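You operate a simulated robot arm through the tools that you are given. There is no shell and no other tool. Be economical: measure what you need, move in short steps, check, and stop when the job is done.

Carry out the task below with a simulated robot arm. There is one attempt and no reset: what you move stays moved.

TASK
Wind 20 m of cable on small bobbin L302.
Fine: bobbin on the plate, latch at HOLD before the switch goes ON, set the length dial, press START once, wait till it stops, then switch OFF; other bobbins stay empty.
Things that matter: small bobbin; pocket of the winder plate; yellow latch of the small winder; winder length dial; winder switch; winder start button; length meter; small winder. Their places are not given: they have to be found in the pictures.

It is judged by the outcome, as a careful person would: the job done as asked, and still so three seconds after it is handed in. It fails if anything else is knocked over, pushed out of place, dropped, spilled or broken.

THE ROBOT
A 7-joint arm with a two-finger parallel gripper, fixed in place. Base frame: the origin is at the foot of the arm, x ahead of it, y to its left, z up; the work surface is at about z = 0.6. Lengths are in cm, angles in degrees, forces in N, time in s.
With the tool pointing down near the work surface it reaches from about 22 to 58 cm from the base axis. Its first joint turns from -66.0 to 66.0 degrees. Payload 2.5 kg.
Tool frame: the origin (TCP) lies between the finger pads and is the grasp point; the fingertips stand 2.3 cm ahead of it; z points along the fingers, y is the line along which they close. The gripper opens to 9.4 cm. The fingers are 3.8 cm wide and 1 cm thick; the gripper's body (5.4 by 9.6 cm) begins 3.9 cm behind the TCP.
Orientation is that of the tool frame in the base frame, as a unit quaternion [x, y, z, w]. With the fingers straight down and closing along the base's y, the tool's x points along the base's -x, its y along +y and its z along -z.

THE INTERFACE
- The arm moves only by the tool servo_tool. Its argument "commands" is a list that holds one entry, the list of rows, each a list of 7 numbers: the gripper command, from -1 (shut) to 1 (fully open), values between in proportion, then the shift along the tool's x, y, z in units of 40 mm (1.0 is 40 mm), then the turn, a rotation vector about the tool's x, y, z in units of 5 degrees (1.0 is 5 degrees). In form: [[[jaw, x, y, z, rx, ry, rz], ...]]. A call has 1 to 8 rows; each row shifts and turns the commanded pose from where the row before left it, along the tool's axes as they then stand. A call with a number of a shift or a turn outside -1 to 1 is refused whole. A row lasts 0.2 s, in which the tool goes at most 5 cm and 8.6 degrees; a call with a longer step from one row to the next is refused whole, and so is a gripper value outside its range. A pose out of reach is approached as far as the arm can. The call stops where the force on the tool passes 90 N (or 10 N more than at its start, if that is more) or the arm is blocked; 0.2 s more then pass. The fingers move at their own pace (about 10.8 cm/s each) and stop on an object; they squeeze with about 34 N. The grip force told is the motor's: it shows also when the fingers shut on nothing. Time passes only in rows, and 0.2 s behind the last, so rows that do not move let the fingers close. It gives the time, the measured TCP pose, the force on the tool (base axes), the opening and the grip force at its end, in the units of the frame above (readings bear some noise), and new pictures: "views" is both (left out), scene, wrist or none.
- Cameras (640 x 400 px; columns grow to the right, rows downward): "scene" is fixed at [8.47, -40.18, 52.62]; the picture's right is [0.98, -0.20, 0.00], its down [-0.15, -0.71, -0.69] and it looks along [0.14, 0.67, -0.73] (base axes); focal length 214 px, centre (320, 200). "wrist" rides on the gripper at [-3.9, 0, -4.4] in the tool frame; the picture's right is [0.00, -1.00, 0.00], its down [0.97, 0.00, -0.24] and it looks along [0.24, 0.00, 0.97] (tool axes); focal length 218 px, centre (320, 200).
- pixel_to_xyz(camera, pixels): for up to 12 pixels [column, row] of the newest picture of that camera ("zoom" is the newest enlarged one), the place [x, y, z] in the base frame of the surface seen there, good to about 0.2 cm. No time passes.
- inspect(camera, box): a new picture of the part [left, top, right, bottom] of that camera's present view, enlarged. No time passes.
- job_done(): hands the job in; it is judged then, once.

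Work in short steps. Measure before you move; look again where a grasp or a placing could have gone wrong, and mend it. You have 80 turns and 120 pictures in all, those below and enlarged ones among them. Open the gripper and draw the arm clear of the work before you hand the job in, unless the task says otherwise; then end with one line.

The tools are called as name(argument=value, ...) on one line, values as JSON. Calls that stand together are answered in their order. servo_tool: Moves the arm, as the interface text tells. Its arguments: {"type":"object","properties":{"commands":{"type":"array","items":{"type":"array","items":{"type":"array","items":{"type":"number"}}}},"views":{"type":"string","enum":["both","scene","wrist","none"]}},"required":["commands"]} The other tools are called the same way: pixel_to_xyz (camera, pixels) gives the place of the surface under pixels of a picture; inspect (camera, box) takes an enlarged picture of a part of a camera's view; job_done () hands the job in.

At the start:

```text
time_s: 0.0
tool_pos: [29.1, -17.62, 43.8]
tool_rot: [0.0, 1.0, 0.0, 0.0]
contact_force: [0.6, 0.4, 0.3]
gripper_width: 9.37
grip_force: 0.1
```

scene: 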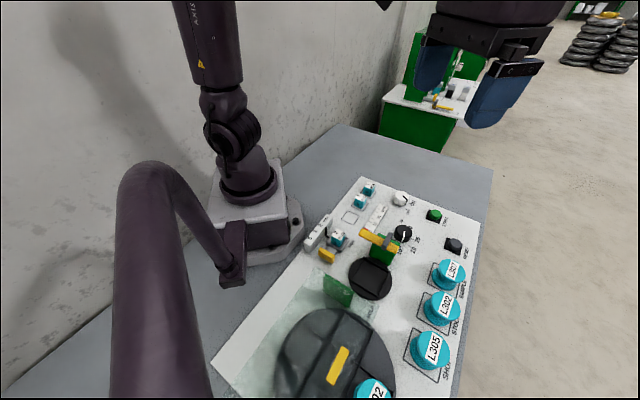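
wrist: 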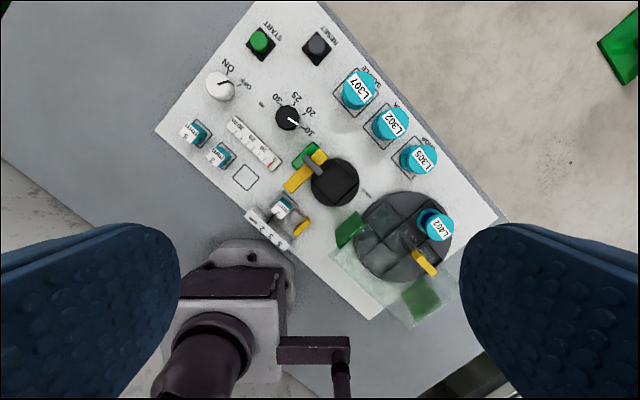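

The panel with bobbins, dial, switch and buttons lies around wrist pixels (160–500, 20–310). I enlarge both views to read it.

inspect(camera="wrist", box=[150, 10, 350, 135])

inspect(camera="wrist", box=[300, 50, 500, 175])

inspect(camera="wrist", box=[230, 120, 500, 310])

inspect(camera="scene", box=[300, 170, 500, 295])

```text
3.20 times, centred on (250, 72) of wrist
```

zoom: 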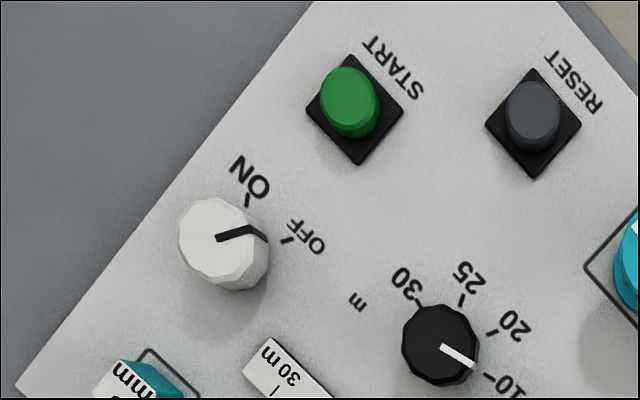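

```text
3.20 times, centred on (400, 112) of wrist
```

zoom: 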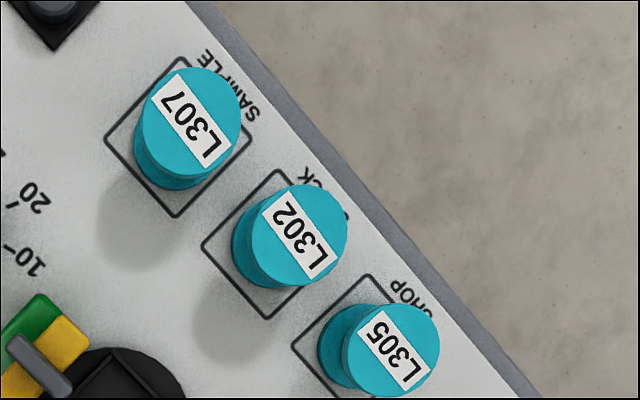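

```text
2.11 times, centred on (365, 215) of wrist
```

zoom: 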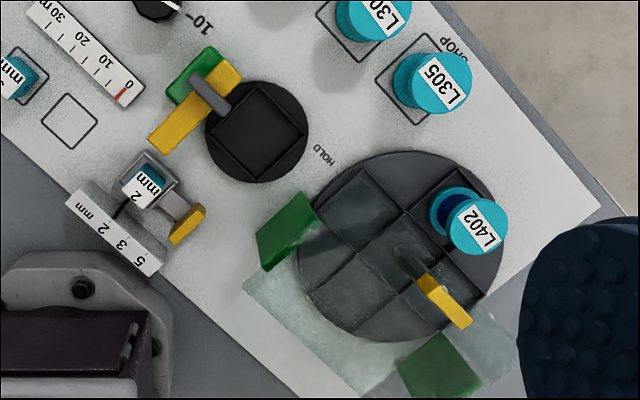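

```text
3.20 times, centred on (400, 232) of scene
```

zoom: 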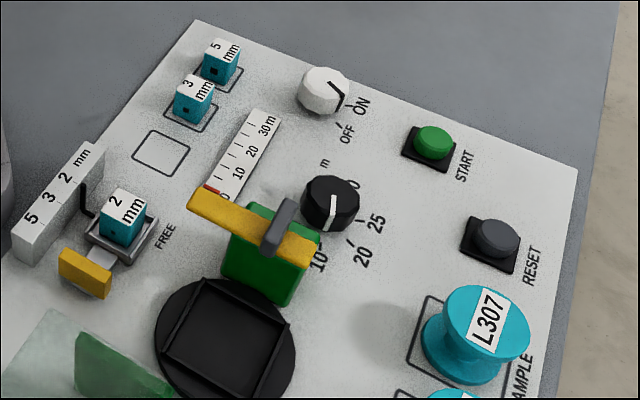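

Bobbin L302 stands in the middle square at wrist (390,123). The pocket is at (335,182), the latch at (305,170) and the HOLD label at (366,192). I measure these and the controls.

pixel_to_xyz(camera="wrist", pixels=[[391, 123], [335, 182], [318, 157], [291, 184], [312, 164], [366, 192], [260, 38], [220, 84], [288, 117], [317, 44], [375, 140], [265, 162]])

pixel_to_xyz(camera="scene", pixels=[[446, 304], [438, 317], [432, 324], [370, 280], [363, 232], [393, 247], [387, 238], [403, 232], [400, 197], [434, 213], [448, 267], [431, 345]])

inspect(camera="scene", box=[340, 215, 440, 305])

```text
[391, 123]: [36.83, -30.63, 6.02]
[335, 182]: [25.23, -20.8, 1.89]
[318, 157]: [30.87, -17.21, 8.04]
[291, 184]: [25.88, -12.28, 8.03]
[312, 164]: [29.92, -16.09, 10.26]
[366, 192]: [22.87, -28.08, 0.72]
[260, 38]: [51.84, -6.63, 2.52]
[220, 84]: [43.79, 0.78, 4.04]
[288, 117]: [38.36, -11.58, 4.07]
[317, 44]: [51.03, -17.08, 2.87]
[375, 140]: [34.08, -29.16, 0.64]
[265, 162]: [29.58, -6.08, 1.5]
```

```text
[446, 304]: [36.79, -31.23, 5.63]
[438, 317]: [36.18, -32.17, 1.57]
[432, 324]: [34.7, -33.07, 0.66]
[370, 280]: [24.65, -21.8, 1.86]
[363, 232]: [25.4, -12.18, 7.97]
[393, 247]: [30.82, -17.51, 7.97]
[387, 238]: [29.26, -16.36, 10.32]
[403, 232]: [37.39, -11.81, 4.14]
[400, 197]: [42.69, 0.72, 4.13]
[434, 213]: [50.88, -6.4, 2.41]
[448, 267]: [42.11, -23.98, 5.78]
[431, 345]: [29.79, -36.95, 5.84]
```

```text
4.44 times, centred on (390, 260) of scene
```

zoom: 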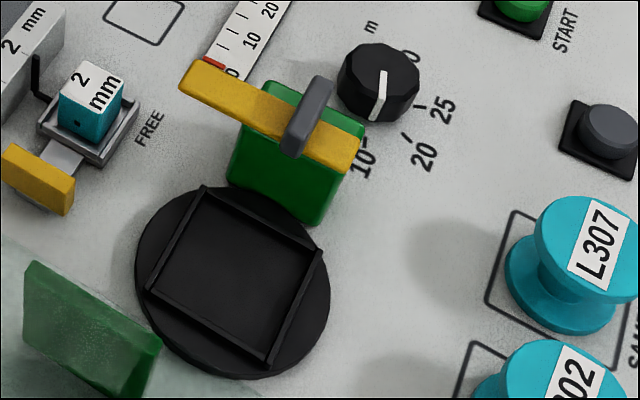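

The latch bar runs from about (31,-18) to (25.5,-12) at z≈8, and the L302 top is at (36.8,-30.9,6). I turn the tool about 46° to match the panel and come down for a closer look.

servo_tool(commands=[[[1, 0, 0, 0.5, 0, 0, -1], [1, 0, 0, 0.5, 0, 0, -1], [1, 0, 0, 0.5, 0, 0, -1], [1, 0, 0, 0.5, 0, 0, -1], [1, 0, 0, 0.5, 0, 0, -1], [1, 0, 0, 0.5, 0, 0, -1], [1, 0, 0, 0.5, 0, 0, -1], [1, 0, 0, 0.5, 0, 0, -1]]], views="none")

```text
time_s: 1.8
tool_pos: [29.02, -17.64, 27.61]
tool_rot: [-0.344, 0.939, 0.001, 0.0]
contact_force: [-0.1, -0.6, -0.2]
gripper_width: 9.4
grip_force: 0.0
```

Turned 40° as expected. I make the last 6° and take a picture.

servo_tool(commands=[[[1, 0, 0, 0, 0, 0, -1], [1, 0.5, 0, 0, 0, 0, -0.3], [1, 0, 0, 0, 0, 0, 0]]])

inspect(camera="wrist", box=[200, 100, 440, 250])

```text
time_s: 2.6
tool_pos: [27.58, -19.2, 27.82]
tool_rot: [-0.394, 0.919, 0.0, -0.001]
contact_force: [-0.2, 0.6, -0.1]
gripper_width: 9.39
grip_force: 0.1
```

scene: 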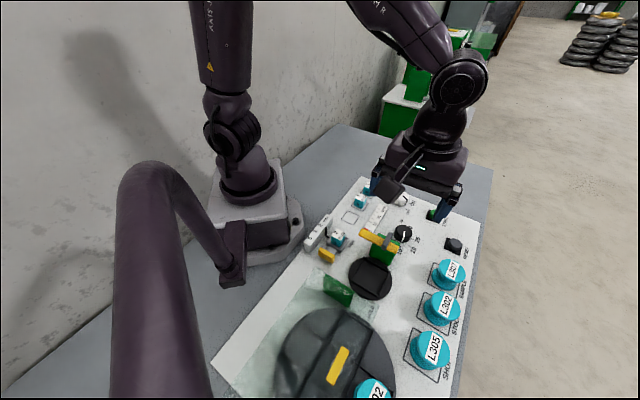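
wrist: 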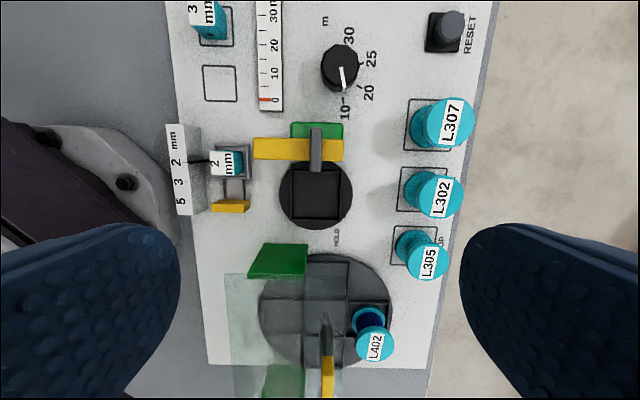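

```text
2.67 times, centred on (320, 175) of wrist
```

zoom: 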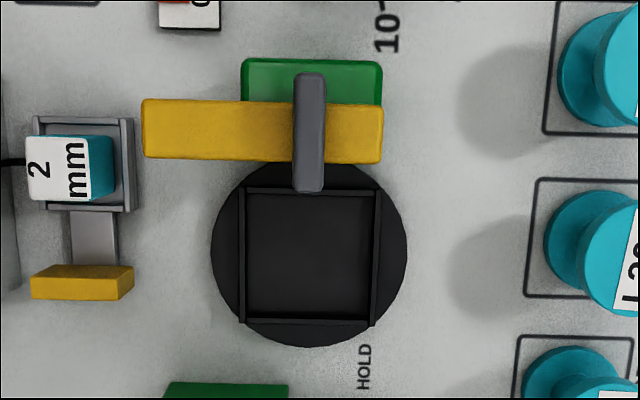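

The panel is now square in the wrist picture. I measure pocket corners, handle ends and bobbin edges.

pixel_to_xyz(camera="zoom", pixels=[[245, 192], [375, 192], [245, 320], [372, 324], [309, 255], [308, 80], [309, 182], [150, 130], [375, 132], [365, 365], [262, 80], [70, 285]])

pixel_to_xyz(camera="wrist", pixels=[[440, 176], [440, 217], [417, 196], [461, 196], [439, 196], [404, 185], [401, 166], [448, 213], [448, 166], [398, 211], [412, 210], [447, 124]])

```text
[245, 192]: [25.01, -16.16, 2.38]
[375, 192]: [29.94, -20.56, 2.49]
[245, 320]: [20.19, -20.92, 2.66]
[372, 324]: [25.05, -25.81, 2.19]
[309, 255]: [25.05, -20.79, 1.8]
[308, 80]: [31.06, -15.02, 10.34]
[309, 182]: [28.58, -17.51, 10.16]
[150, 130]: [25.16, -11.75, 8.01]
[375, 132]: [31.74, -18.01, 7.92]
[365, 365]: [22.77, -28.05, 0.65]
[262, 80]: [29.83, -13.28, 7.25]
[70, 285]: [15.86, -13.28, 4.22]
```

```text
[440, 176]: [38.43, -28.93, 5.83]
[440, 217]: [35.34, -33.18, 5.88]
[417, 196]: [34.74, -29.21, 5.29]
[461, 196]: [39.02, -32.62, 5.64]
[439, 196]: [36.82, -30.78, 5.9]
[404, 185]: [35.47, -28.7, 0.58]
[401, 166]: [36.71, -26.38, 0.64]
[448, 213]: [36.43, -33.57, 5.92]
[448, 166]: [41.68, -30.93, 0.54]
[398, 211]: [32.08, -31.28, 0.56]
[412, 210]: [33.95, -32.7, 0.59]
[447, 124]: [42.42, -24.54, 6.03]
```

L302's centre is about (36.9,-31.0), the pocket's (25.05,-20.9) and the handle's (29.8,-16.3). I move over L302 at z≈10.

servo_tool(commands=[[[1, 0.0883, -0.617, 0.74, 0, 0, 0], [1, 0.0883, -0.617, 0.74, 0, 0, 0], [1, 0.0883, -0.617, 0.74, 0, 0, 0], [1, 0.0883, -0.617, 0.74, 0, 0, 0], [1, 0.0883, -0.617, 0.74, 0, 0, 0], [1, 0.0883, -0.617, 0.74, 0, 0, 0], [1, 0, 0, 0, 0, 0, 0], [1, 0, 0, 0, 0, 0, 0]]])

```text
time_s: 4.4
tool_pos: [36.87, -30.7, 9.95]
tool_rot: [-0.395, 0.919, 0.0, 0.001]
contact_force: [0.6, 0.8, 0.5]
gripper_width: 9.42
grip_force: 0.0
```

scene: 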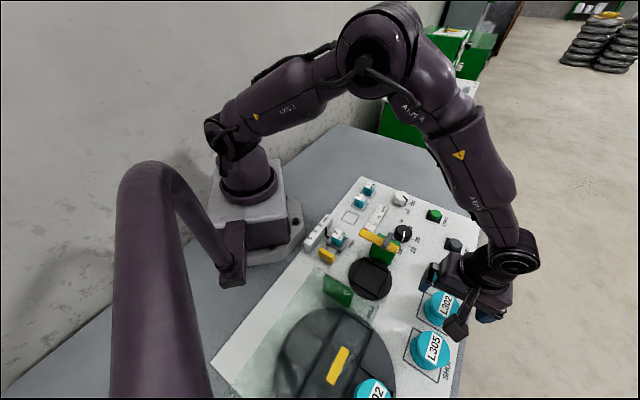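
wrist: 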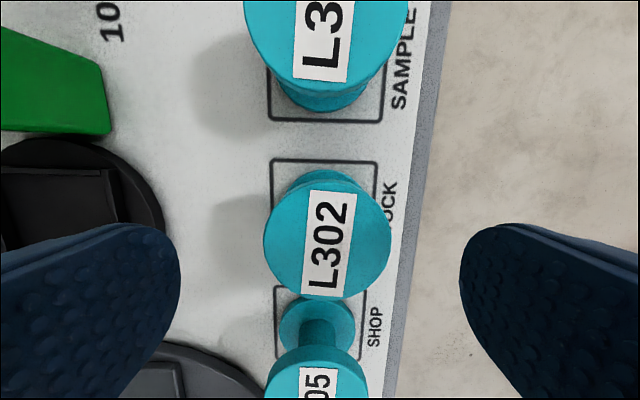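

Top flange of L302 spans px (264–392, 172–298). I measure its edges for the exact centre.

pixel_to_xyz(camera="wrist", pixels=[[268, 236], [388, 236], [328, 198], [328, 294], [328, 240], [320, 174], [318, 362], [330, 70], [328, 178], [275, 160], [377, 163]])

```text
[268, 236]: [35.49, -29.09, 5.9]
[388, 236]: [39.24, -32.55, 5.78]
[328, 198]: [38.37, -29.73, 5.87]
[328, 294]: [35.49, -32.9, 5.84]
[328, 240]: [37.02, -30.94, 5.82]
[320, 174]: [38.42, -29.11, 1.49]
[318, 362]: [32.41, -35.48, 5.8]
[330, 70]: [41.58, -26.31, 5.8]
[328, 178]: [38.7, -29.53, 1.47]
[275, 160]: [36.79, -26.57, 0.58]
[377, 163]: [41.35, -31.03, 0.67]
```

Tool is centred on the bobbin within 0.1 cm. I descend to z≈5.3 and close on the top flange.

servo_tool(commands=[[[1, 0.02, 0.02, 0.6, 0, 0, 0], [1, 0, 0, 0.56, 0, 0, 0], [1, 0, 0, 0, 0, 0, 0], [-1, 0, 0, 0, 0, 0, 0], [-1, 0, 0, 0, 0, 0, 0], [-1, 0, 0, 0, 0, 0, 0]]])

```text
time_s: 5.8
tool_pos: [36.66, -30.72, 5.38]
tool_rot: [-0.394, 0.919, 0.0, 0.0]
contact_force: [0.3, -0.5, 0.4]
gripper_width: 5.4
grip_force: 34.1
```

scene: 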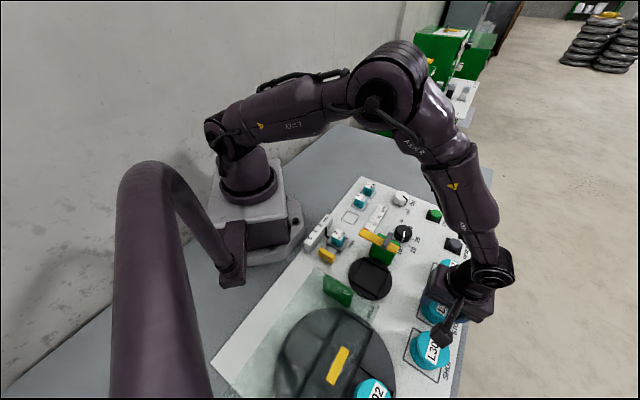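
wrist: 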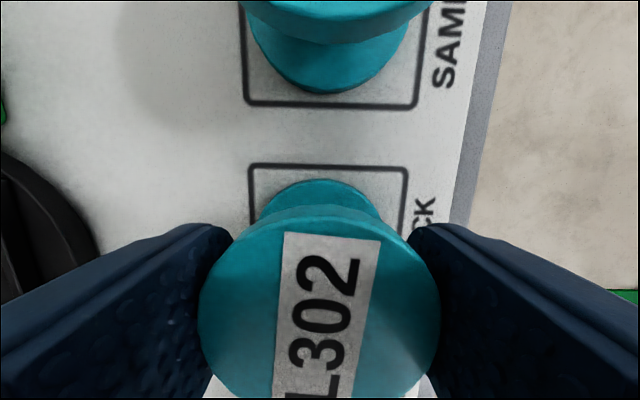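

Gripped (5.4 cm wide), but the gripper body would come near the latch handle (top z≈10.3) when placing. I regrip 1.5 cm higher for clearance.

servo_tool(commands=[[[0.6, 0, 0, 0, 0, 0, 0], [0.6, 0, 0, 0, 0, 0, 0], [0.6, -0.03, 0, -0.37, 0, 0, 0], [0.6, 0, 0, 0, 0, 0, 0], [-1, 0, 0, 0, 0, 0, 0], [-1, 0, 0, 0, 0, 0, 0], [-1, 0, 0, 0, 0, 0, 0]]])

```text
time_s: 7.4
tool_pos: [36.91, -30.69, 6.8]
tool_rot: [-0.395, 0.919, 0.0, 0.0]
contact_force: [0.0, 0.3, 0.4]
gripper_width: 5.41
grip_force: 33.7
```

scene: 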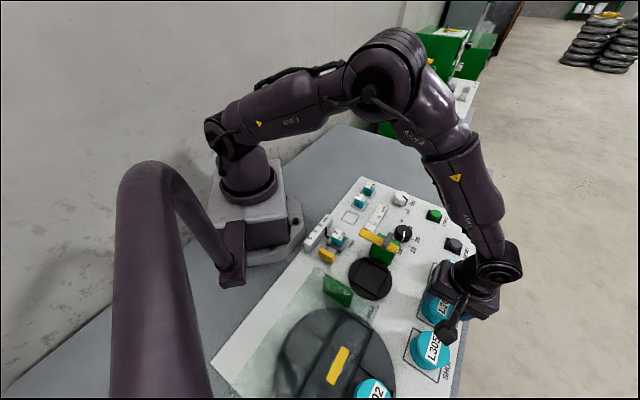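
wrist: 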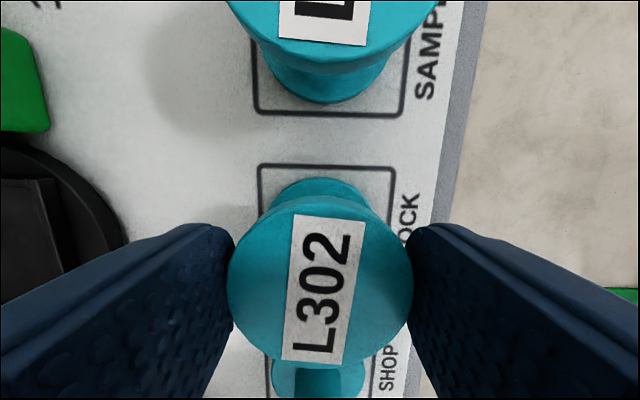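

Grip is centred on the bobbin (offset <0.1 cm). I lift 7 cm and carry it over the pocket.

servo_tool(commands=[[[-1, 0, 0, -0.85, 0, 0, 0], [-1, 0, 0, -0.9, 0, 0, 0], [-1, 0.05, 0.768, 0, 0, 0, 0], [-1, 0.05, 0.768, 0, 0, 0, 0], [-1, 0.05, 0.768, 0, 0, 0, 0], [-1, 0.05, 0.768, 0, 0, 0, 0], [-1, 0.055, 0.77, 0, 0, 0, 0], [-1, 0, 0, 0, 0, 0, 0]]])

pixel_to_xyz(camera="wrist", pixels=[[320, 280]])

```text
time_s: 9.2
tool_pos: [25.15, -20.73, 13.9]
tool_rot: [-0.395, 0.919, -0.001, 0.0]
contact_force: [0.6, 0.0, -0.1]
gripper_width: 5.45
grip_force: 33.9
```

scene: 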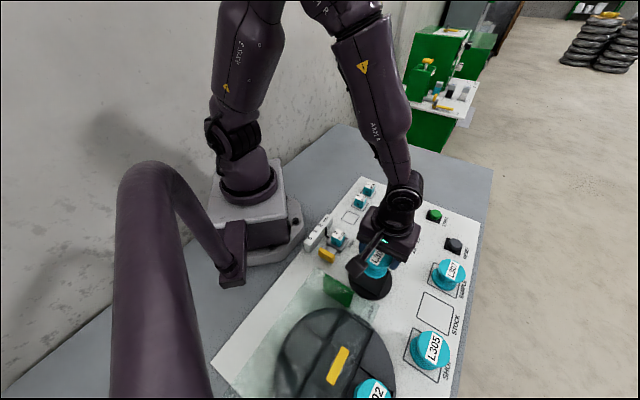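
wrist: 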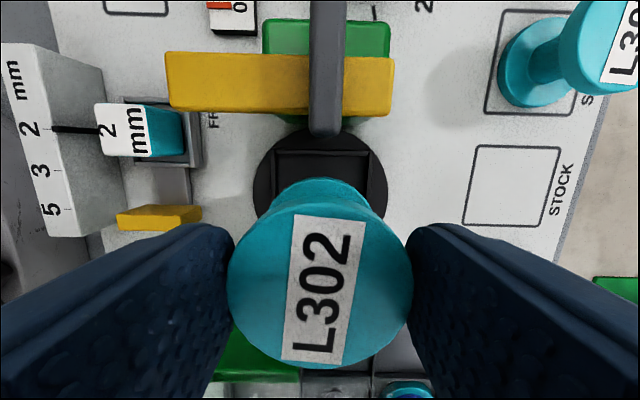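

```text
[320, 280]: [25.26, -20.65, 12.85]
```

Bobbin hangs over the pocket; pocket's back wall at row ~150, side walls near columns 275 and 385. I measure them from this view.

inspect(camera="wrist", box=[240, 120, 400, 220])

inspect(camera="scene", box=[320, 220, 420, 310])

```text
4.00 times, centred on (320, 170) of wrist
```

zoom: 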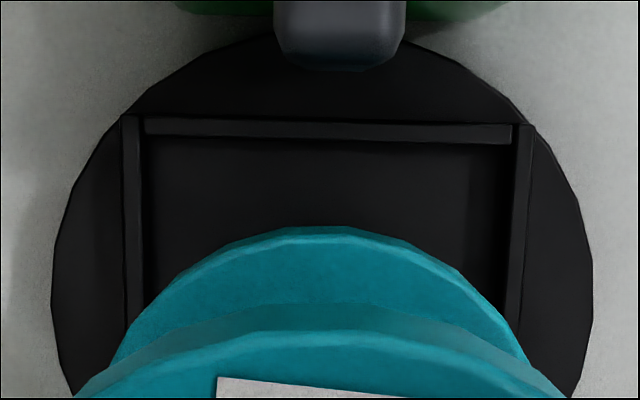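

```text
4.44 times, centred on (370, 265) of scene
```

zoom: 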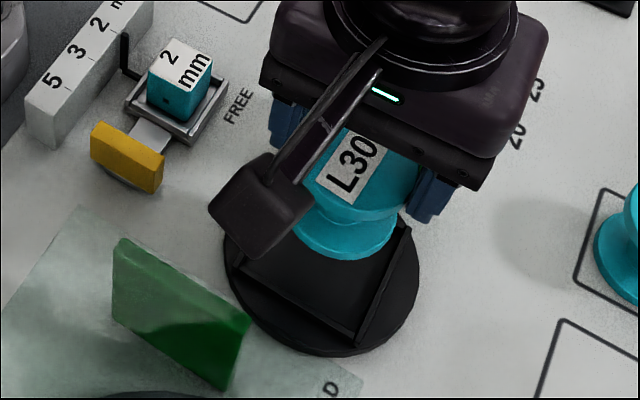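

There's a bulb on a stalk beside the gripper; I check its place and the pocket walls' places.

pixel_to_xyz(camera="zoom", pixels=[[260, 190], [260, 245], [220, 200], [350, 332], [295, 303], [385, 275], [180, 310], [330, 90]])

pixel_to_xyz(camera="wrist", pixels=[[272.5, 160], [371, 160], [321, 152.5], [300, 152], [345, 153], [322, 170], [322, 120]])

```text
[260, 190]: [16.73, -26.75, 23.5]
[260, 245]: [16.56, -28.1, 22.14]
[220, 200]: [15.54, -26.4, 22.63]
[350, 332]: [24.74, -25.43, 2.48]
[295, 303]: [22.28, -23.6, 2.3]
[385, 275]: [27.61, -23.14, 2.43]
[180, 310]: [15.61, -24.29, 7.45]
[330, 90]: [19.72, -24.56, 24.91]
```

```text
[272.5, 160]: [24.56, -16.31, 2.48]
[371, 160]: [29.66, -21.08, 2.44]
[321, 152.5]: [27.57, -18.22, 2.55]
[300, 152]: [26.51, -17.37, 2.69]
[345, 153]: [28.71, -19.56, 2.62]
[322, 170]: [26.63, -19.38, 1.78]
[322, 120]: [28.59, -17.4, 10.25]
```

The pocket centre agrees with the bobbin to within 0.15 cm and the bulb is high. I nudge and lower to just above the floor (TCP ≈ 8.05).

servo_tool(commands=[[[-1, 0.033, 0, 0, 0, 0, 0], [-1, 0, 0, 0.7, 0, 0, 0], [-1, 0, 0, 0.5, 0, 0, 0], [-1, 0, 0, 0.24, 0, 0, 0], [-1, 0, 0, 0.03, 0, 0, 0], [-1, 0, 0, 0, 0, 0, 0]]])

```text
time_s: 10.6
tool_pos: [24.95, -20.9, 8.0]
tool_rot: [-0.395, 0.919, -0.001, 0.0]
contact_force: [-5.3, 5.3, 26.7]
gripper_width: 5.41
grip_force: 33.7
```

scene: 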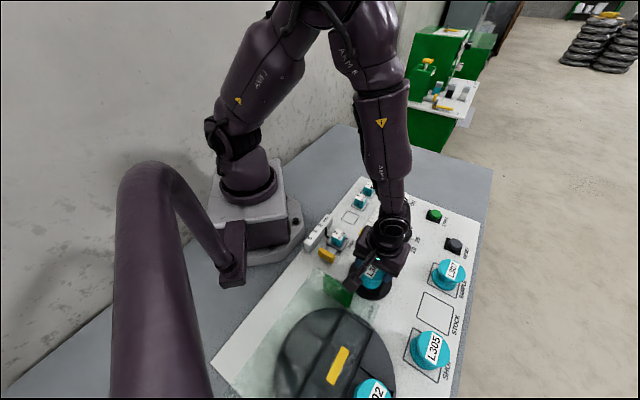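
wrist: 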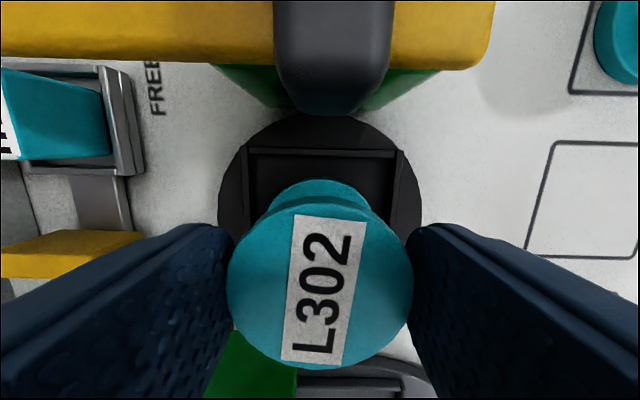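

Contact at 27 N at the expected height, with the bobbin inside the walls. I open and rise straight up.

servo_tool(commands=[[[-0.2, 0, 0, -0.02, 0, 0, 0], [0.6, 0, 0, 0, 0, 0, 0], [0.6, 0, 0, 0, 0, 0, 0], [0.6, 0, 0, -0.9, 0, 0, 0], [0.6, 0, 0, -1, 0, 0, 0], [0.6, 0, 0, -1, 0, 0, 0], [0.6, -0.9, 0, 0, 0, 0, 0], [0.6, 0, 0, 0, 0, 0, 0]]])

inspect(camera="wrist", box=[220, 100, 420, 300])

```text
time_s: 12.4
tool_pos: [27.49, -18.23, 19.67]
tool_rot: [-0.394, 0.919, 0.0, -0.001]
contact_force: [0.8, -0.1, 0.4]
gripper_width: 7.52
grip_force: 0.1
```

scene: 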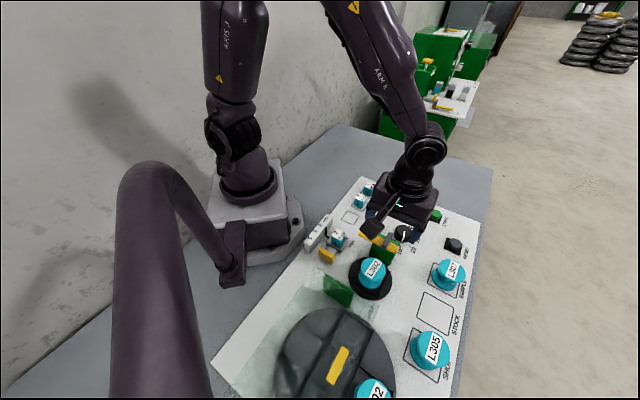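
wrist: 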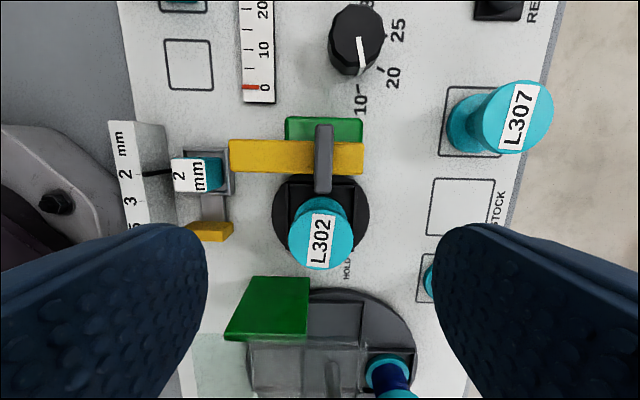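

```text
2.00 times, centred on (320, 200) of wrist
```

zoom: 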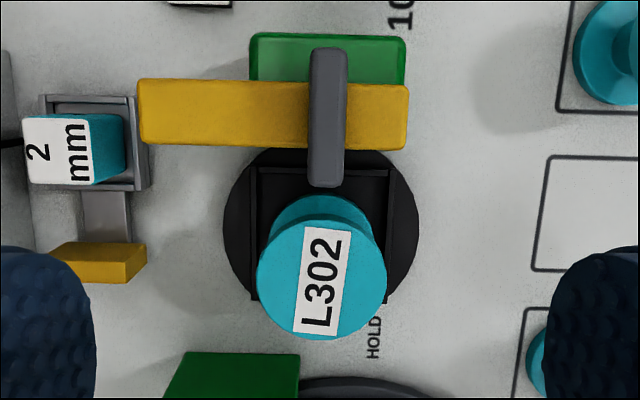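

The bobbin sits upright in the pocket. I check its top height and measure the handle again.

pixel_to_xyz(camera="zoom", pixels=[[322, 235], [322, 325], [270, 280], [375, 280], [327, 55], [326, 180], [313, 115], [342, 115], [145, 112], [403, 118], [260, 165], [385, 175]])

inspect(camera="scene", box=[330, 210, 440, 300])

```text
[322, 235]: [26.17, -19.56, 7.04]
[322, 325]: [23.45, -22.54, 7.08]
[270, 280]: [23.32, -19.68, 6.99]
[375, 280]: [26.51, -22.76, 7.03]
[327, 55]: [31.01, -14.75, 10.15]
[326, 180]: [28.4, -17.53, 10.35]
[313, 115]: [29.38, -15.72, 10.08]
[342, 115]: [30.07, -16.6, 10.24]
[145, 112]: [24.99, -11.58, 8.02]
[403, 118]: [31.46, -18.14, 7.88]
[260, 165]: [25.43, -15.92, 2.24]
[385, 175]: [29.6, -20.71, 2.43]
```

```text
4.44 times, centred on (385, 255) of scene
```

zoom: 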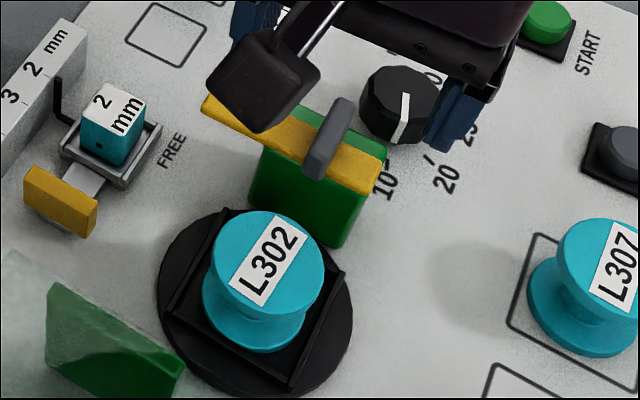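

The bobbin is level at z 7.04, seated. Before gripping the handle at (29.7,-16.15) I test in free air that the wrist can turn 90° further.

servo_tool(commands=[[[0.2, 0, 0, 0, 0, 0, -1], [0.2, 0, 0, 0, 0, 0, -1], [0.2, 0, 0, 0, 0, 0, -1], [0.2, 0, 0, 0, 0, 0, -1], [0.2, 0, 0, 0, 0, 0, -1], [0.2, 0, 0, 0, 0, 0, -1], [0.2, 0, 0, 0, 0, 0, -1], [0.2, 0, 0, 0, 0, 0, -1]]], views="none")

servo_tool(commands=[[[0.2, 0, 0, 0, 0, 0, -1], [0.2, 0, 0, 0, 0, 0, -1], [0.2, 0, 0, 0, 0, 0, -1], [0.2, 0, 0, 0, 0, 0, -1], [0.2, 0, 0, 0, 0, 0, -1], [0.2, 0, 0, 0, 0, 0, -1], [0.2, 0, 0, 0, 0, 0, -1], [0.2, 0, 0, 0, 0, 0, -1]]], views="none")

servo_tool(commands=[[[0.2, 0, 0, 0, 0, 0, -1], [0.2, 0, 0, 0, 0, 0, -1], [0.2, 0, 0, 0, 0, 0, 0]]], views="wrist")

```text
time_s: 14.2
tool_pos: [27.42, -18.32, 19.71]
tool_rot: [-0.685, 0.728, -0.001, 0.001]
contact_force: [-0.5, -0.3, 0.6]
gripper_width: 5.65
grip_force: 0.1
```

```text
time_s: 16.0
tool_pos: [27.44, -18.25, 19.62]
tool_rot: [0.893, -0.449, 0.0, 0.0]
contact_force: [0.1, 0.5, -0.1]
gripper_width: 5.65
grip_force: 0.0
```

```text
time_s: 16.8
tool_pos: [27.46, -18.31, 19.73]
tool_rot: [0.929, -0.369, -0.001, 0.0]
contact_force: [0.5, 0.3, 0.3]
gripper_width: 5.64
grip_force: 0.0
```

wrist: 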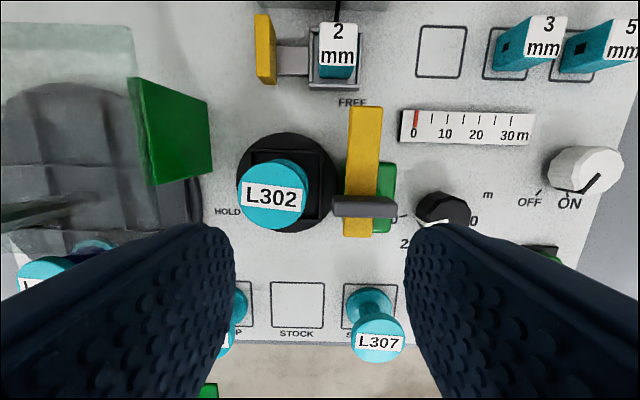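

The wrist can turn through the whole range. I turn back and go over the handle.

servo_tool(commands=[[[0.2, 0, 0, 0, 0, 0, 1], [0.2, 0, 0, 0, 0, 0, 1], [0.2, 0, 0, 0, 0, 0, 1], [0.2, 0, 0, 0, 0, 0, 1], [0.2, 0, 0, 0, 0, 0, 1], [0.2, 0, 0, 0, 0, 0, 1], [0.2, 0, 0, 0, 0, 0, 1], [0.2, 0, 0, 0, 0, 0, 1]]], views="none")

servo_tool(commands=[[[0.2, 0, 0, 0, 0, 0, 1], [0.2, 0, 0, 0, 0, 0, 1], [0.2, 0, 0, 0, 0, 0, 1], [0.2, 0, 0, 0, 0, 0, 1], [0.2, 0, 0, 0, 0, 0, 1], [0.2, 0, 0, 0, 0, 0, 1], [0.2, 0, 0, 0, 0, 0, 1], [0.2, 0, 0, 0, 0, 0, 1]]], views="none")

servo_tool(commands=[[[0, 0, 0, 0, 0, 0, 1], [0, 0, 0, 0, 0, 0, 1], [0, -0.78, -0.03, 0, 0, 0, 0], [0, 0, 0, 0.6, 0, 0, 0], [0, 0, 0, 0.6, 0, 0, 0], [0, 0, 0, 0, 0, 0, 0]]], views="wrist")

```text
time_s: 18.6
tool_pos: [27.52, -18.33, 19.74]
tool_rot: [0.745, -0.667, 0.0, -0.001]
contact_force: [-0.1, 0.9, 0.1]
gripper_width: 5.63
grip_force: 0.0
```

```text
time_s: 20.4
tool_pos: [27.47, -18.07, 19.56]
tool_rot: [-0.472, 0.882, 0.0, 0.0]
contact_force: [0.4, 0.5, 0.3]
gripper_width: 5.65
grip_force: 0.0
```

```text
time_s: 21.8
tool_pos: [29.63, -16.13, 14.78]
tool_rot: [-0.395, 0.919, 0.0, 0.0]
contact_force: [0.2, 1.0, 0.2]
gripper_width: 4.72
grip_force: 0.1
```

wrist: 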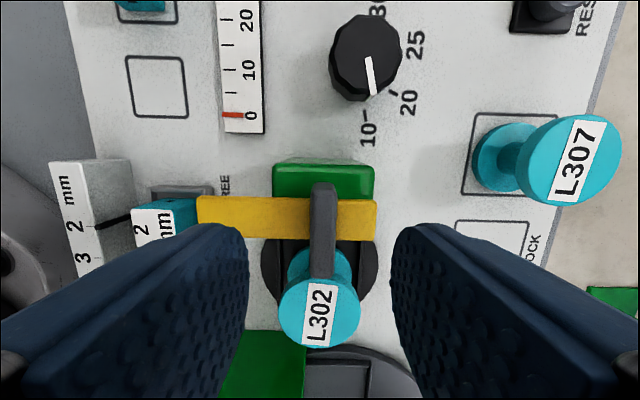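

Handle lies between the fingers at column 322. I lower to z≈10.6 (tips just above the bar) and close on it.

servo_tool(commands=[[[0, 0, 0, 0.6, 0, 0, 0], [0, 0, 0, 0.44, 0, 0, 0], [0, 0, 0, 0, 0, 0, 0], [-1, 0, 0, 0, 0, 0, 0], [-1, 0, 0, 0, 0, 0, 0], [-1, 0, 0, 0, 0, 0, 0]]])

```text
time_s: 23.2
tool_pos: [29.7, -16.13, 10.71]
tool_rot: [-0.395, 0.919, -0.001, 0.001]
contact_force: [14.6, -9.2, -16.8]
gripper_width: 1.18
grip_force: 44.7
```

scene: 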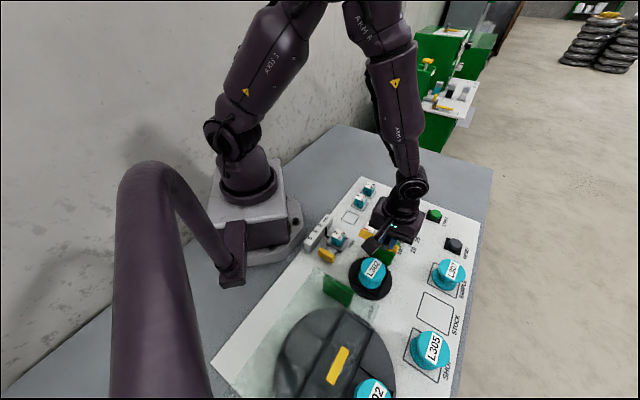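
wrist: 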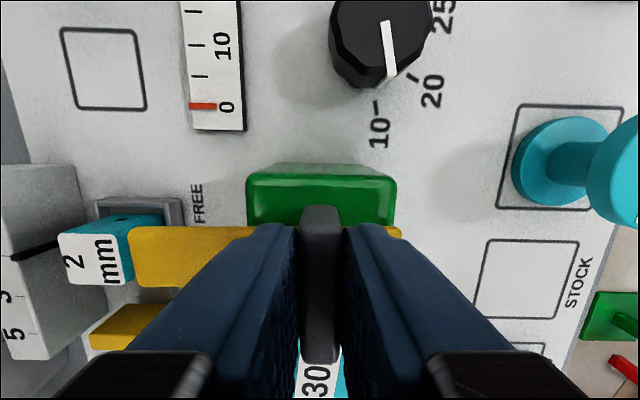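

Handle is held (1.18 cm). I turn it 20° towards HOLD and check the forces.

servo_tool(commands=[[[-1, 0, 0, 0, 0, 0, -1], [-1, 0, 0, 0, 0, 0, -1], [-1, 0, 0, 0, 0, 0, -1], [-1, 0, 0, 0, 0, 0, -1], [-1, 0, 0, 0, 0, 0, 0]]])

```text
time_s: 24.4
tool_pos: [29.86, -16.11, 10.65]
tool_rot: [-0.55, 0.835, -0.001, 0.0]
contact_force: [14.9, -8.3, -9.7]
gripper_width: 1.18
grip_force: 45.1
```

scene: 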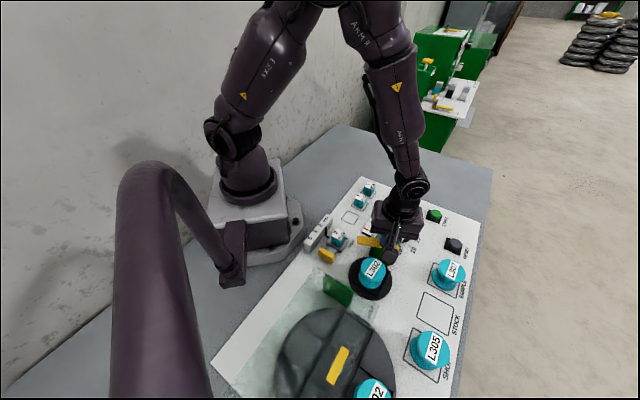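
wrist: 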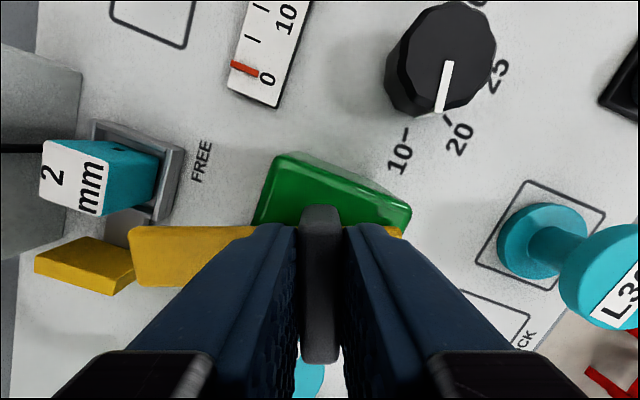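

The latch turns with the handle at low force. I continue 40° more, then 30°.

servo_tool(commands=[[[-1, 0, 0, 0, 0, 0, -1], [-1, 0, 0, 0, 0, 0, -1], [-1, 0, 0, 0, 0, 0, -1], [-1, 0, 0, 0, 0, 0, -1], [-1, 0, 0, 0, 0, 0, -1], [-1, 0, 0, 0, 0, 0, -1], [-1, 0, 0, 0, 0, 0, -1], [-1, 0, 0, 0, 0, 0, -1]]], views="wrist")

```text
time_s: 26.2
tool_pos: [29.76, -16.06, 10.7]
tool_rot: [0.802, -0.597, 0.0, 0.0]
contact_force: [3.9, 1.1, 11.8]
gripper_width: 1.19
grip_force: 45.5
```

wrist: 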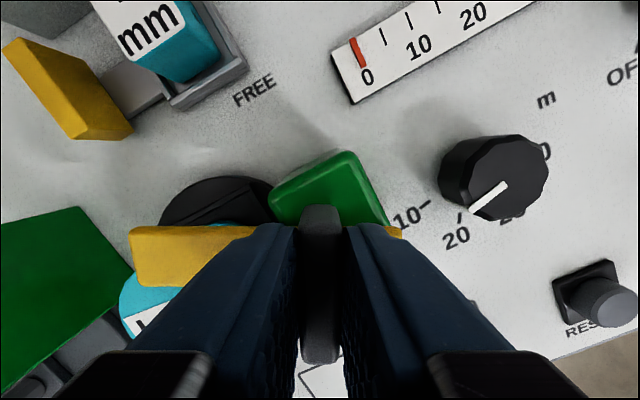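

Turned 60° in all. I make the remaining 30°.

servo_tool(commands=[[[-1, 0, 0, 0, 0, 0, -1], [-1, 0, 0, 0, 0, 0, -1], [-1, 0, 0, 0, 0, 0, -1], [-1, 0, 0, 0, 0, 0, -1], [-1, 0, 0, 0, 0, 0, -1], [-1, 0, 0, 0, 0, 0, -1], [-1, 0, 0, 0, 0, 0, 0]]])

```text
time_s: 27.8
tool_pos: [29.56, -16.17, 10.64]
tool_rot: [0.928, -0.372, -0.002, 0.0]
contact_force: [-7.5, -0.7, 10.2]
gripper_width: 1.19
grip_force: 45.0
```

scene: 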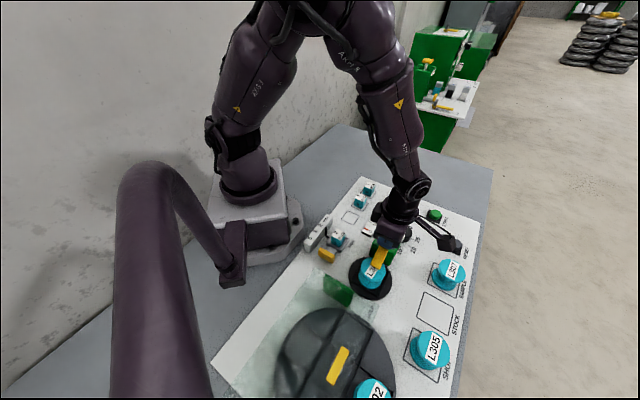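
wrist: 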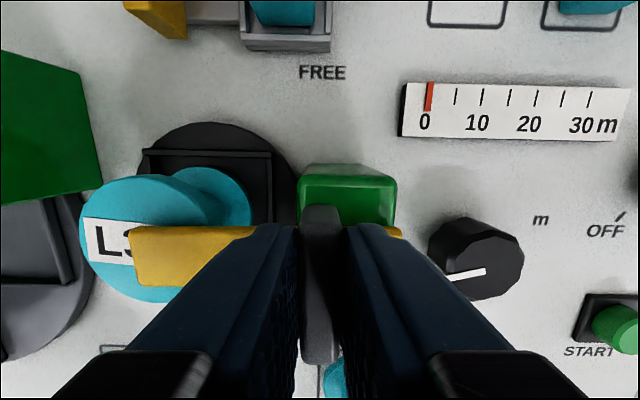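

The bar now lies over the bobbin at 90°. I check where the FREE and HOLD labels lie relative to the pivot to know the right angle.

pixel_to_xyz(camera="wrist", pixels=[[322, 73], [302, 73], [345, 73], [140, 255], [428, 97], [482, 97], [536, 97], [590, 97]])

inspect(camera="scene", box=[330, 210, 430, 310])

```text
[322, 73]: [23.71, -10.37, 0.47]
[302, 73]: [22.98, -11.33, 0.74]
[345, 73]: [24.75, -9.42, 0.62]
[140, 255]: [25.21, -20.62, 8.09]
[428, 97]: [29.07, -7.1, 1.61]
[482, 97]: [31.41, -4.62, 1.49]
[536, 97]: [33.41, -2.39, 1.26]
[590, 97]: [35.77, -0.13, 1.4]
```

```text
4.00 times, centred on (380, 260) of scene
```

zoom: 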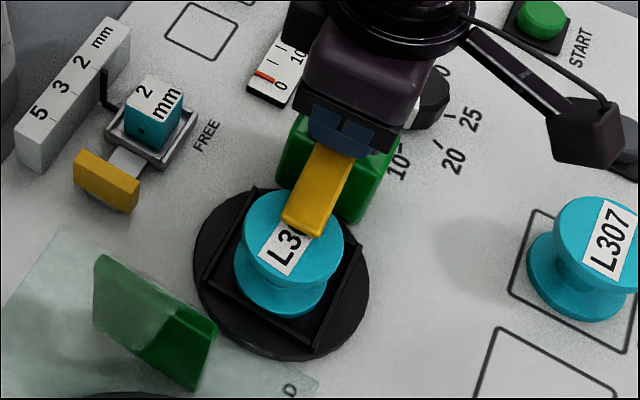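

The bar tip is over the bobbin centre at exactly 90° from FREE. I try a small extra turn to feel whether this is the end stop.

servo_tool(commands=[[[-1, 0, 0, 0, 0, 0, -1], [-1, 0, 0, 0, 0, 0, -0.4], [-1, 0, 0, 0, 0, 0, 0], [-1, 0, 0, 0, 0, 0, 0]]], views="wrist")

```text
time_s: 28.8
tool_pos: [29.57, -16.17, 10.76]
tool_rot: [0.949, -0.314, -0.001, 0.0]
contact_force: [-8.0, -6.0, 0.3]
gripper_width: 1.72
grip_force: 44.6
```

wrist: 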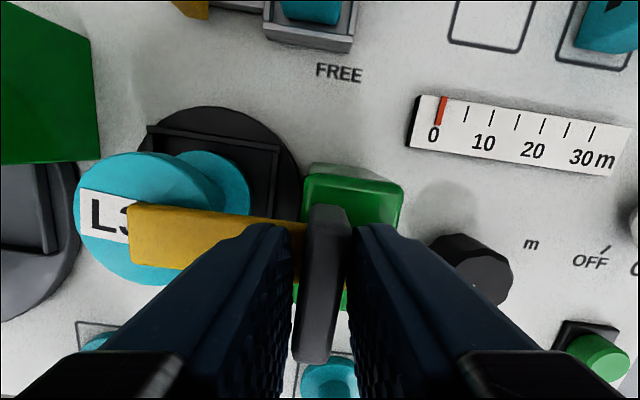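

The handle stayed while the fingers turned past it (1.72 cm), so 90° is the end stop = HOLD. I turn back, release and rise.

servo_tool(commands=[[[-1, 0, 0, 0, 0, 0, 1], [-1, 0, 0, 0, 0, 0, 0.4], [0, 0, 0, 0, 0, 0, 0], [0, 0, 0, 0, 0, 0, 0], [0, 0, 0, -0.8, 0, 0, 0], [0, 0, 0, -1, 0, 0, 0], [0, -0.8, 0, -0.5, 0, 0, 0], [0, 0, 0, 0, 0, 0, 0]]])

inspect(camera="wrist", box=[320, 50, 640, 250])

inspect(camera="scene", box=[350, 180, 450, 280])

```text
time_s: 30.6
tool_pos: [27.23, -13.89, 19.92]
tool_rot: [0.929, -0.37, 0.0, 0.0]
contact_force: [0.2, -0.2, 0.4]
gripper_width: 4.69
grip_force: 0.1
```

scene: 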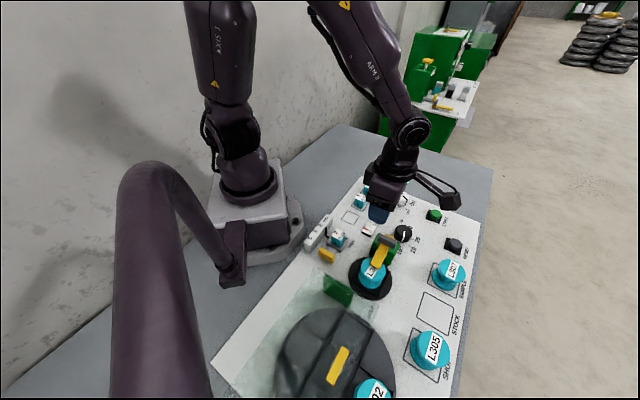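
wrist: 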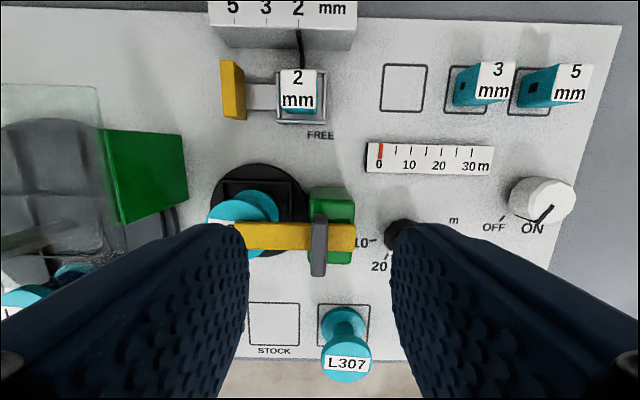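

```text
2.00 times, centred on (480, 150) of wrist
```

zoom: 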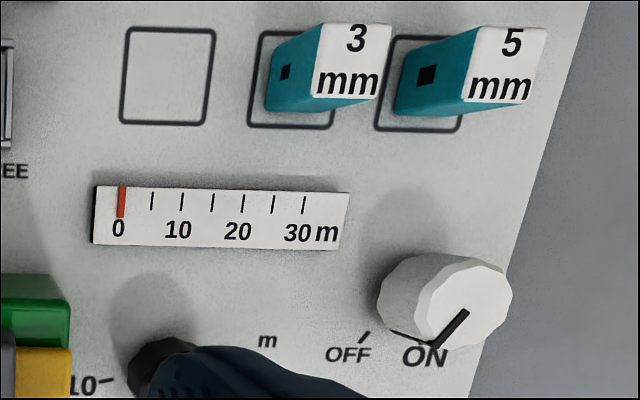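

```text
4.00 times, centred on (400, 230) of scene
```

zoom: 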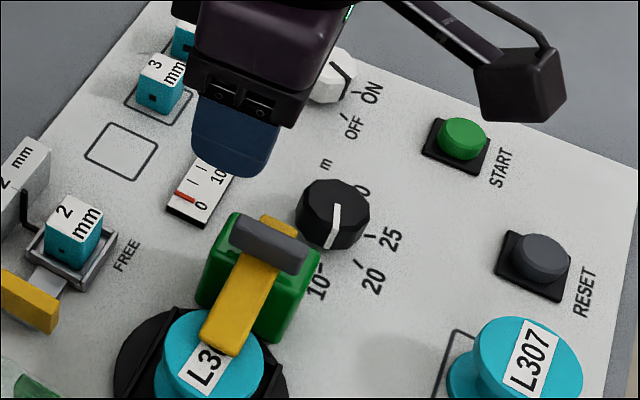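

The latch stays at HOLD, the meter reads 0, and the switch points to OFF. I turn the wrist back to −46° and go over the dial and switch to read their angles from above.

servo_tool(commands=[[[0, 0, 0, -0.2, 0, 0, 1], [0, 0, 0, 0, 0, 0, 1], [0, 0, 0, 0, 0, 0, 1], [0, 0, 0, 0, 0, 0, 1], [0, 0, 0, 0, 0, 0, 1], [0, 0, 0, 0, 0, 0, 1], [0, 0, 0, 0, 0, 0, 1], [0, 0, 0, 0, 0, 0, 1]]], views="none")

servo_tool(commands=[[[0, 0, 0, 0, 0, 0, 1], [0, 0, 0, 0, 0, 0, 1], [0, 0, 0, 0, 0, 0, 1], [0, 0, 0, 0, 0, 0, 1], [0, 0, 0, 0, 0, 0, 1], [0, 0, 0, 0, 0, 0, 1], [0, 0, 0, 0, 0, 0, 1], [0, 0, 0, 0, 0, 0, 1]]], views="none")

servo_tool(commands=[[[0, 0, 0, 0, 0, 0, 1], [0, 0, 0, 0, 0, 0, 1], [0, -0.93, -0.26, 0, 0, 0, 0], [0, -0.93, -0.26, 0, 0, 0, 0], [0, -0.93, -0.26, 0, 0, 0, 0], [0, -0.93, -0.26, 0, 0, 0, 0], [0, 0, 0, 0, 0, 0, 0]]])

inspect(camera="wrist", box=[200, 80, 440, 300])

```text
time_s: 32.4
tool_pos: [27.3, -13.95, 20.74]
tool_rot: [0.745, -0.667, -0.001, 0.0]
contact_force: [-0.5, 0.6, 0.5]
gripper_width: 4.68
grip_force: 0.1
```

```text
time_s: 34.2
tool_pos: [27.39, -13.94, 20.77]
tool_rot: [-0.473, 0.881, 0.0, 0.0]
contact_force: [0.4, 0.2, 0.2]
gripper_width: 4.7
grip_force: 0.0
```

```text
time_s: 35.8
tool_pos: [40.59, -5.95, 20.84]
tool_rot: [-0.395, 0.919, 0.001, 0.0]
contact_force: [-0.3, 0.4, 0.0]
gripper_width: 4.7
grip_force: 0.0
```

scene: 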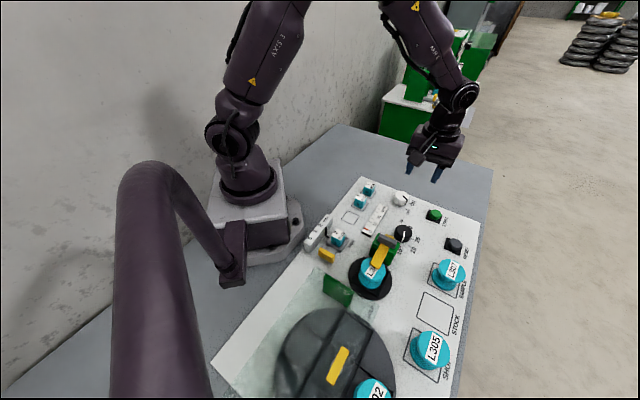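
wrist: 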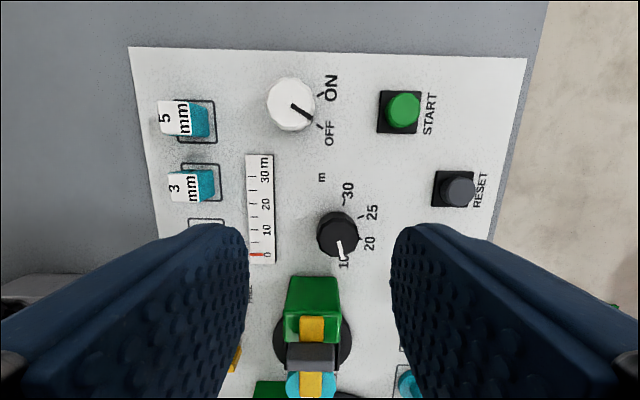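

```text
1.82 times, centred on (320, 190) of wrist
```

zoom: 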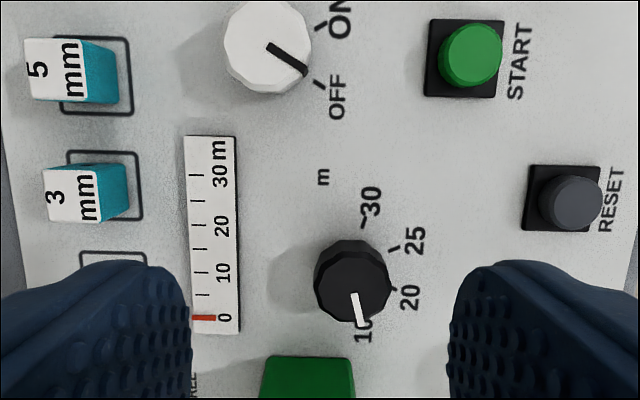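

Dial pointer stands near 10 and the switch at OFF. I measure the pointers, centres and ticks.

inspect(camera="wrist", box=[290, 160, 410, 280])

inspect(camera="wrist", box=[250, 60, 370, 160])

pixel_to_xyz(camera="wrist", pixels=[[336, 233], [342, 256], [361, 236], [352, 184], [290, 103], [311, 118], [320, 126], [319, 96], [318, 233], [357, 233], [268, 104], [313, 100]])

```text
3.33 times, centred on (350, 220) of wrist
```

zoom: 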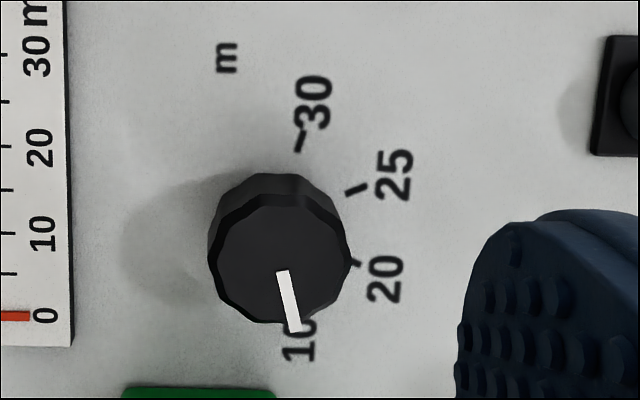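

```text
4.00 times, centred on (310, 110) of wrist
```

zoom: 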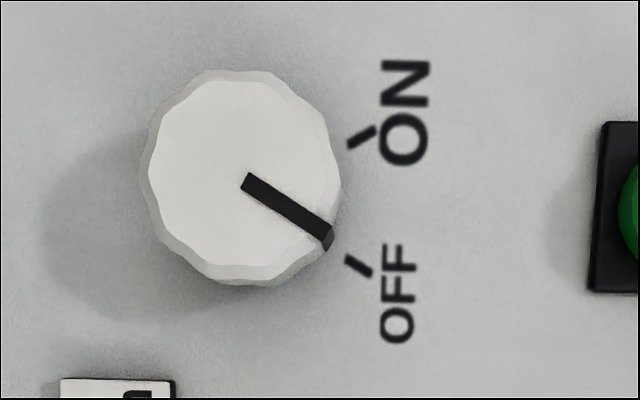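

```text
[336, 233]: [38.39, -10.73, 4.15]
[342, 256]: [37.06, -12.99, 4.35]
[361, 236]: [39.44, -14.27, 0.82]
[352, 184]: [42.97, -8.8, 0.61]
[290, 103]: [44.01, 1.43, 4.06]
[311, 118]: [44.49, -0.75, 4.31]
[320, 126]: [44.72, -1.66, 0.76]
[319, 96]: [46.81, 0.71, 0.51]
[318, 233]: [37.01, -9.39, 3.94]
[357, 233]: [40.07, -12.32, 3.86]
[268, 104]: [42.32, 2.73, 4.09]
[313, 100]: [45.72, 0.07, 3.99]
```

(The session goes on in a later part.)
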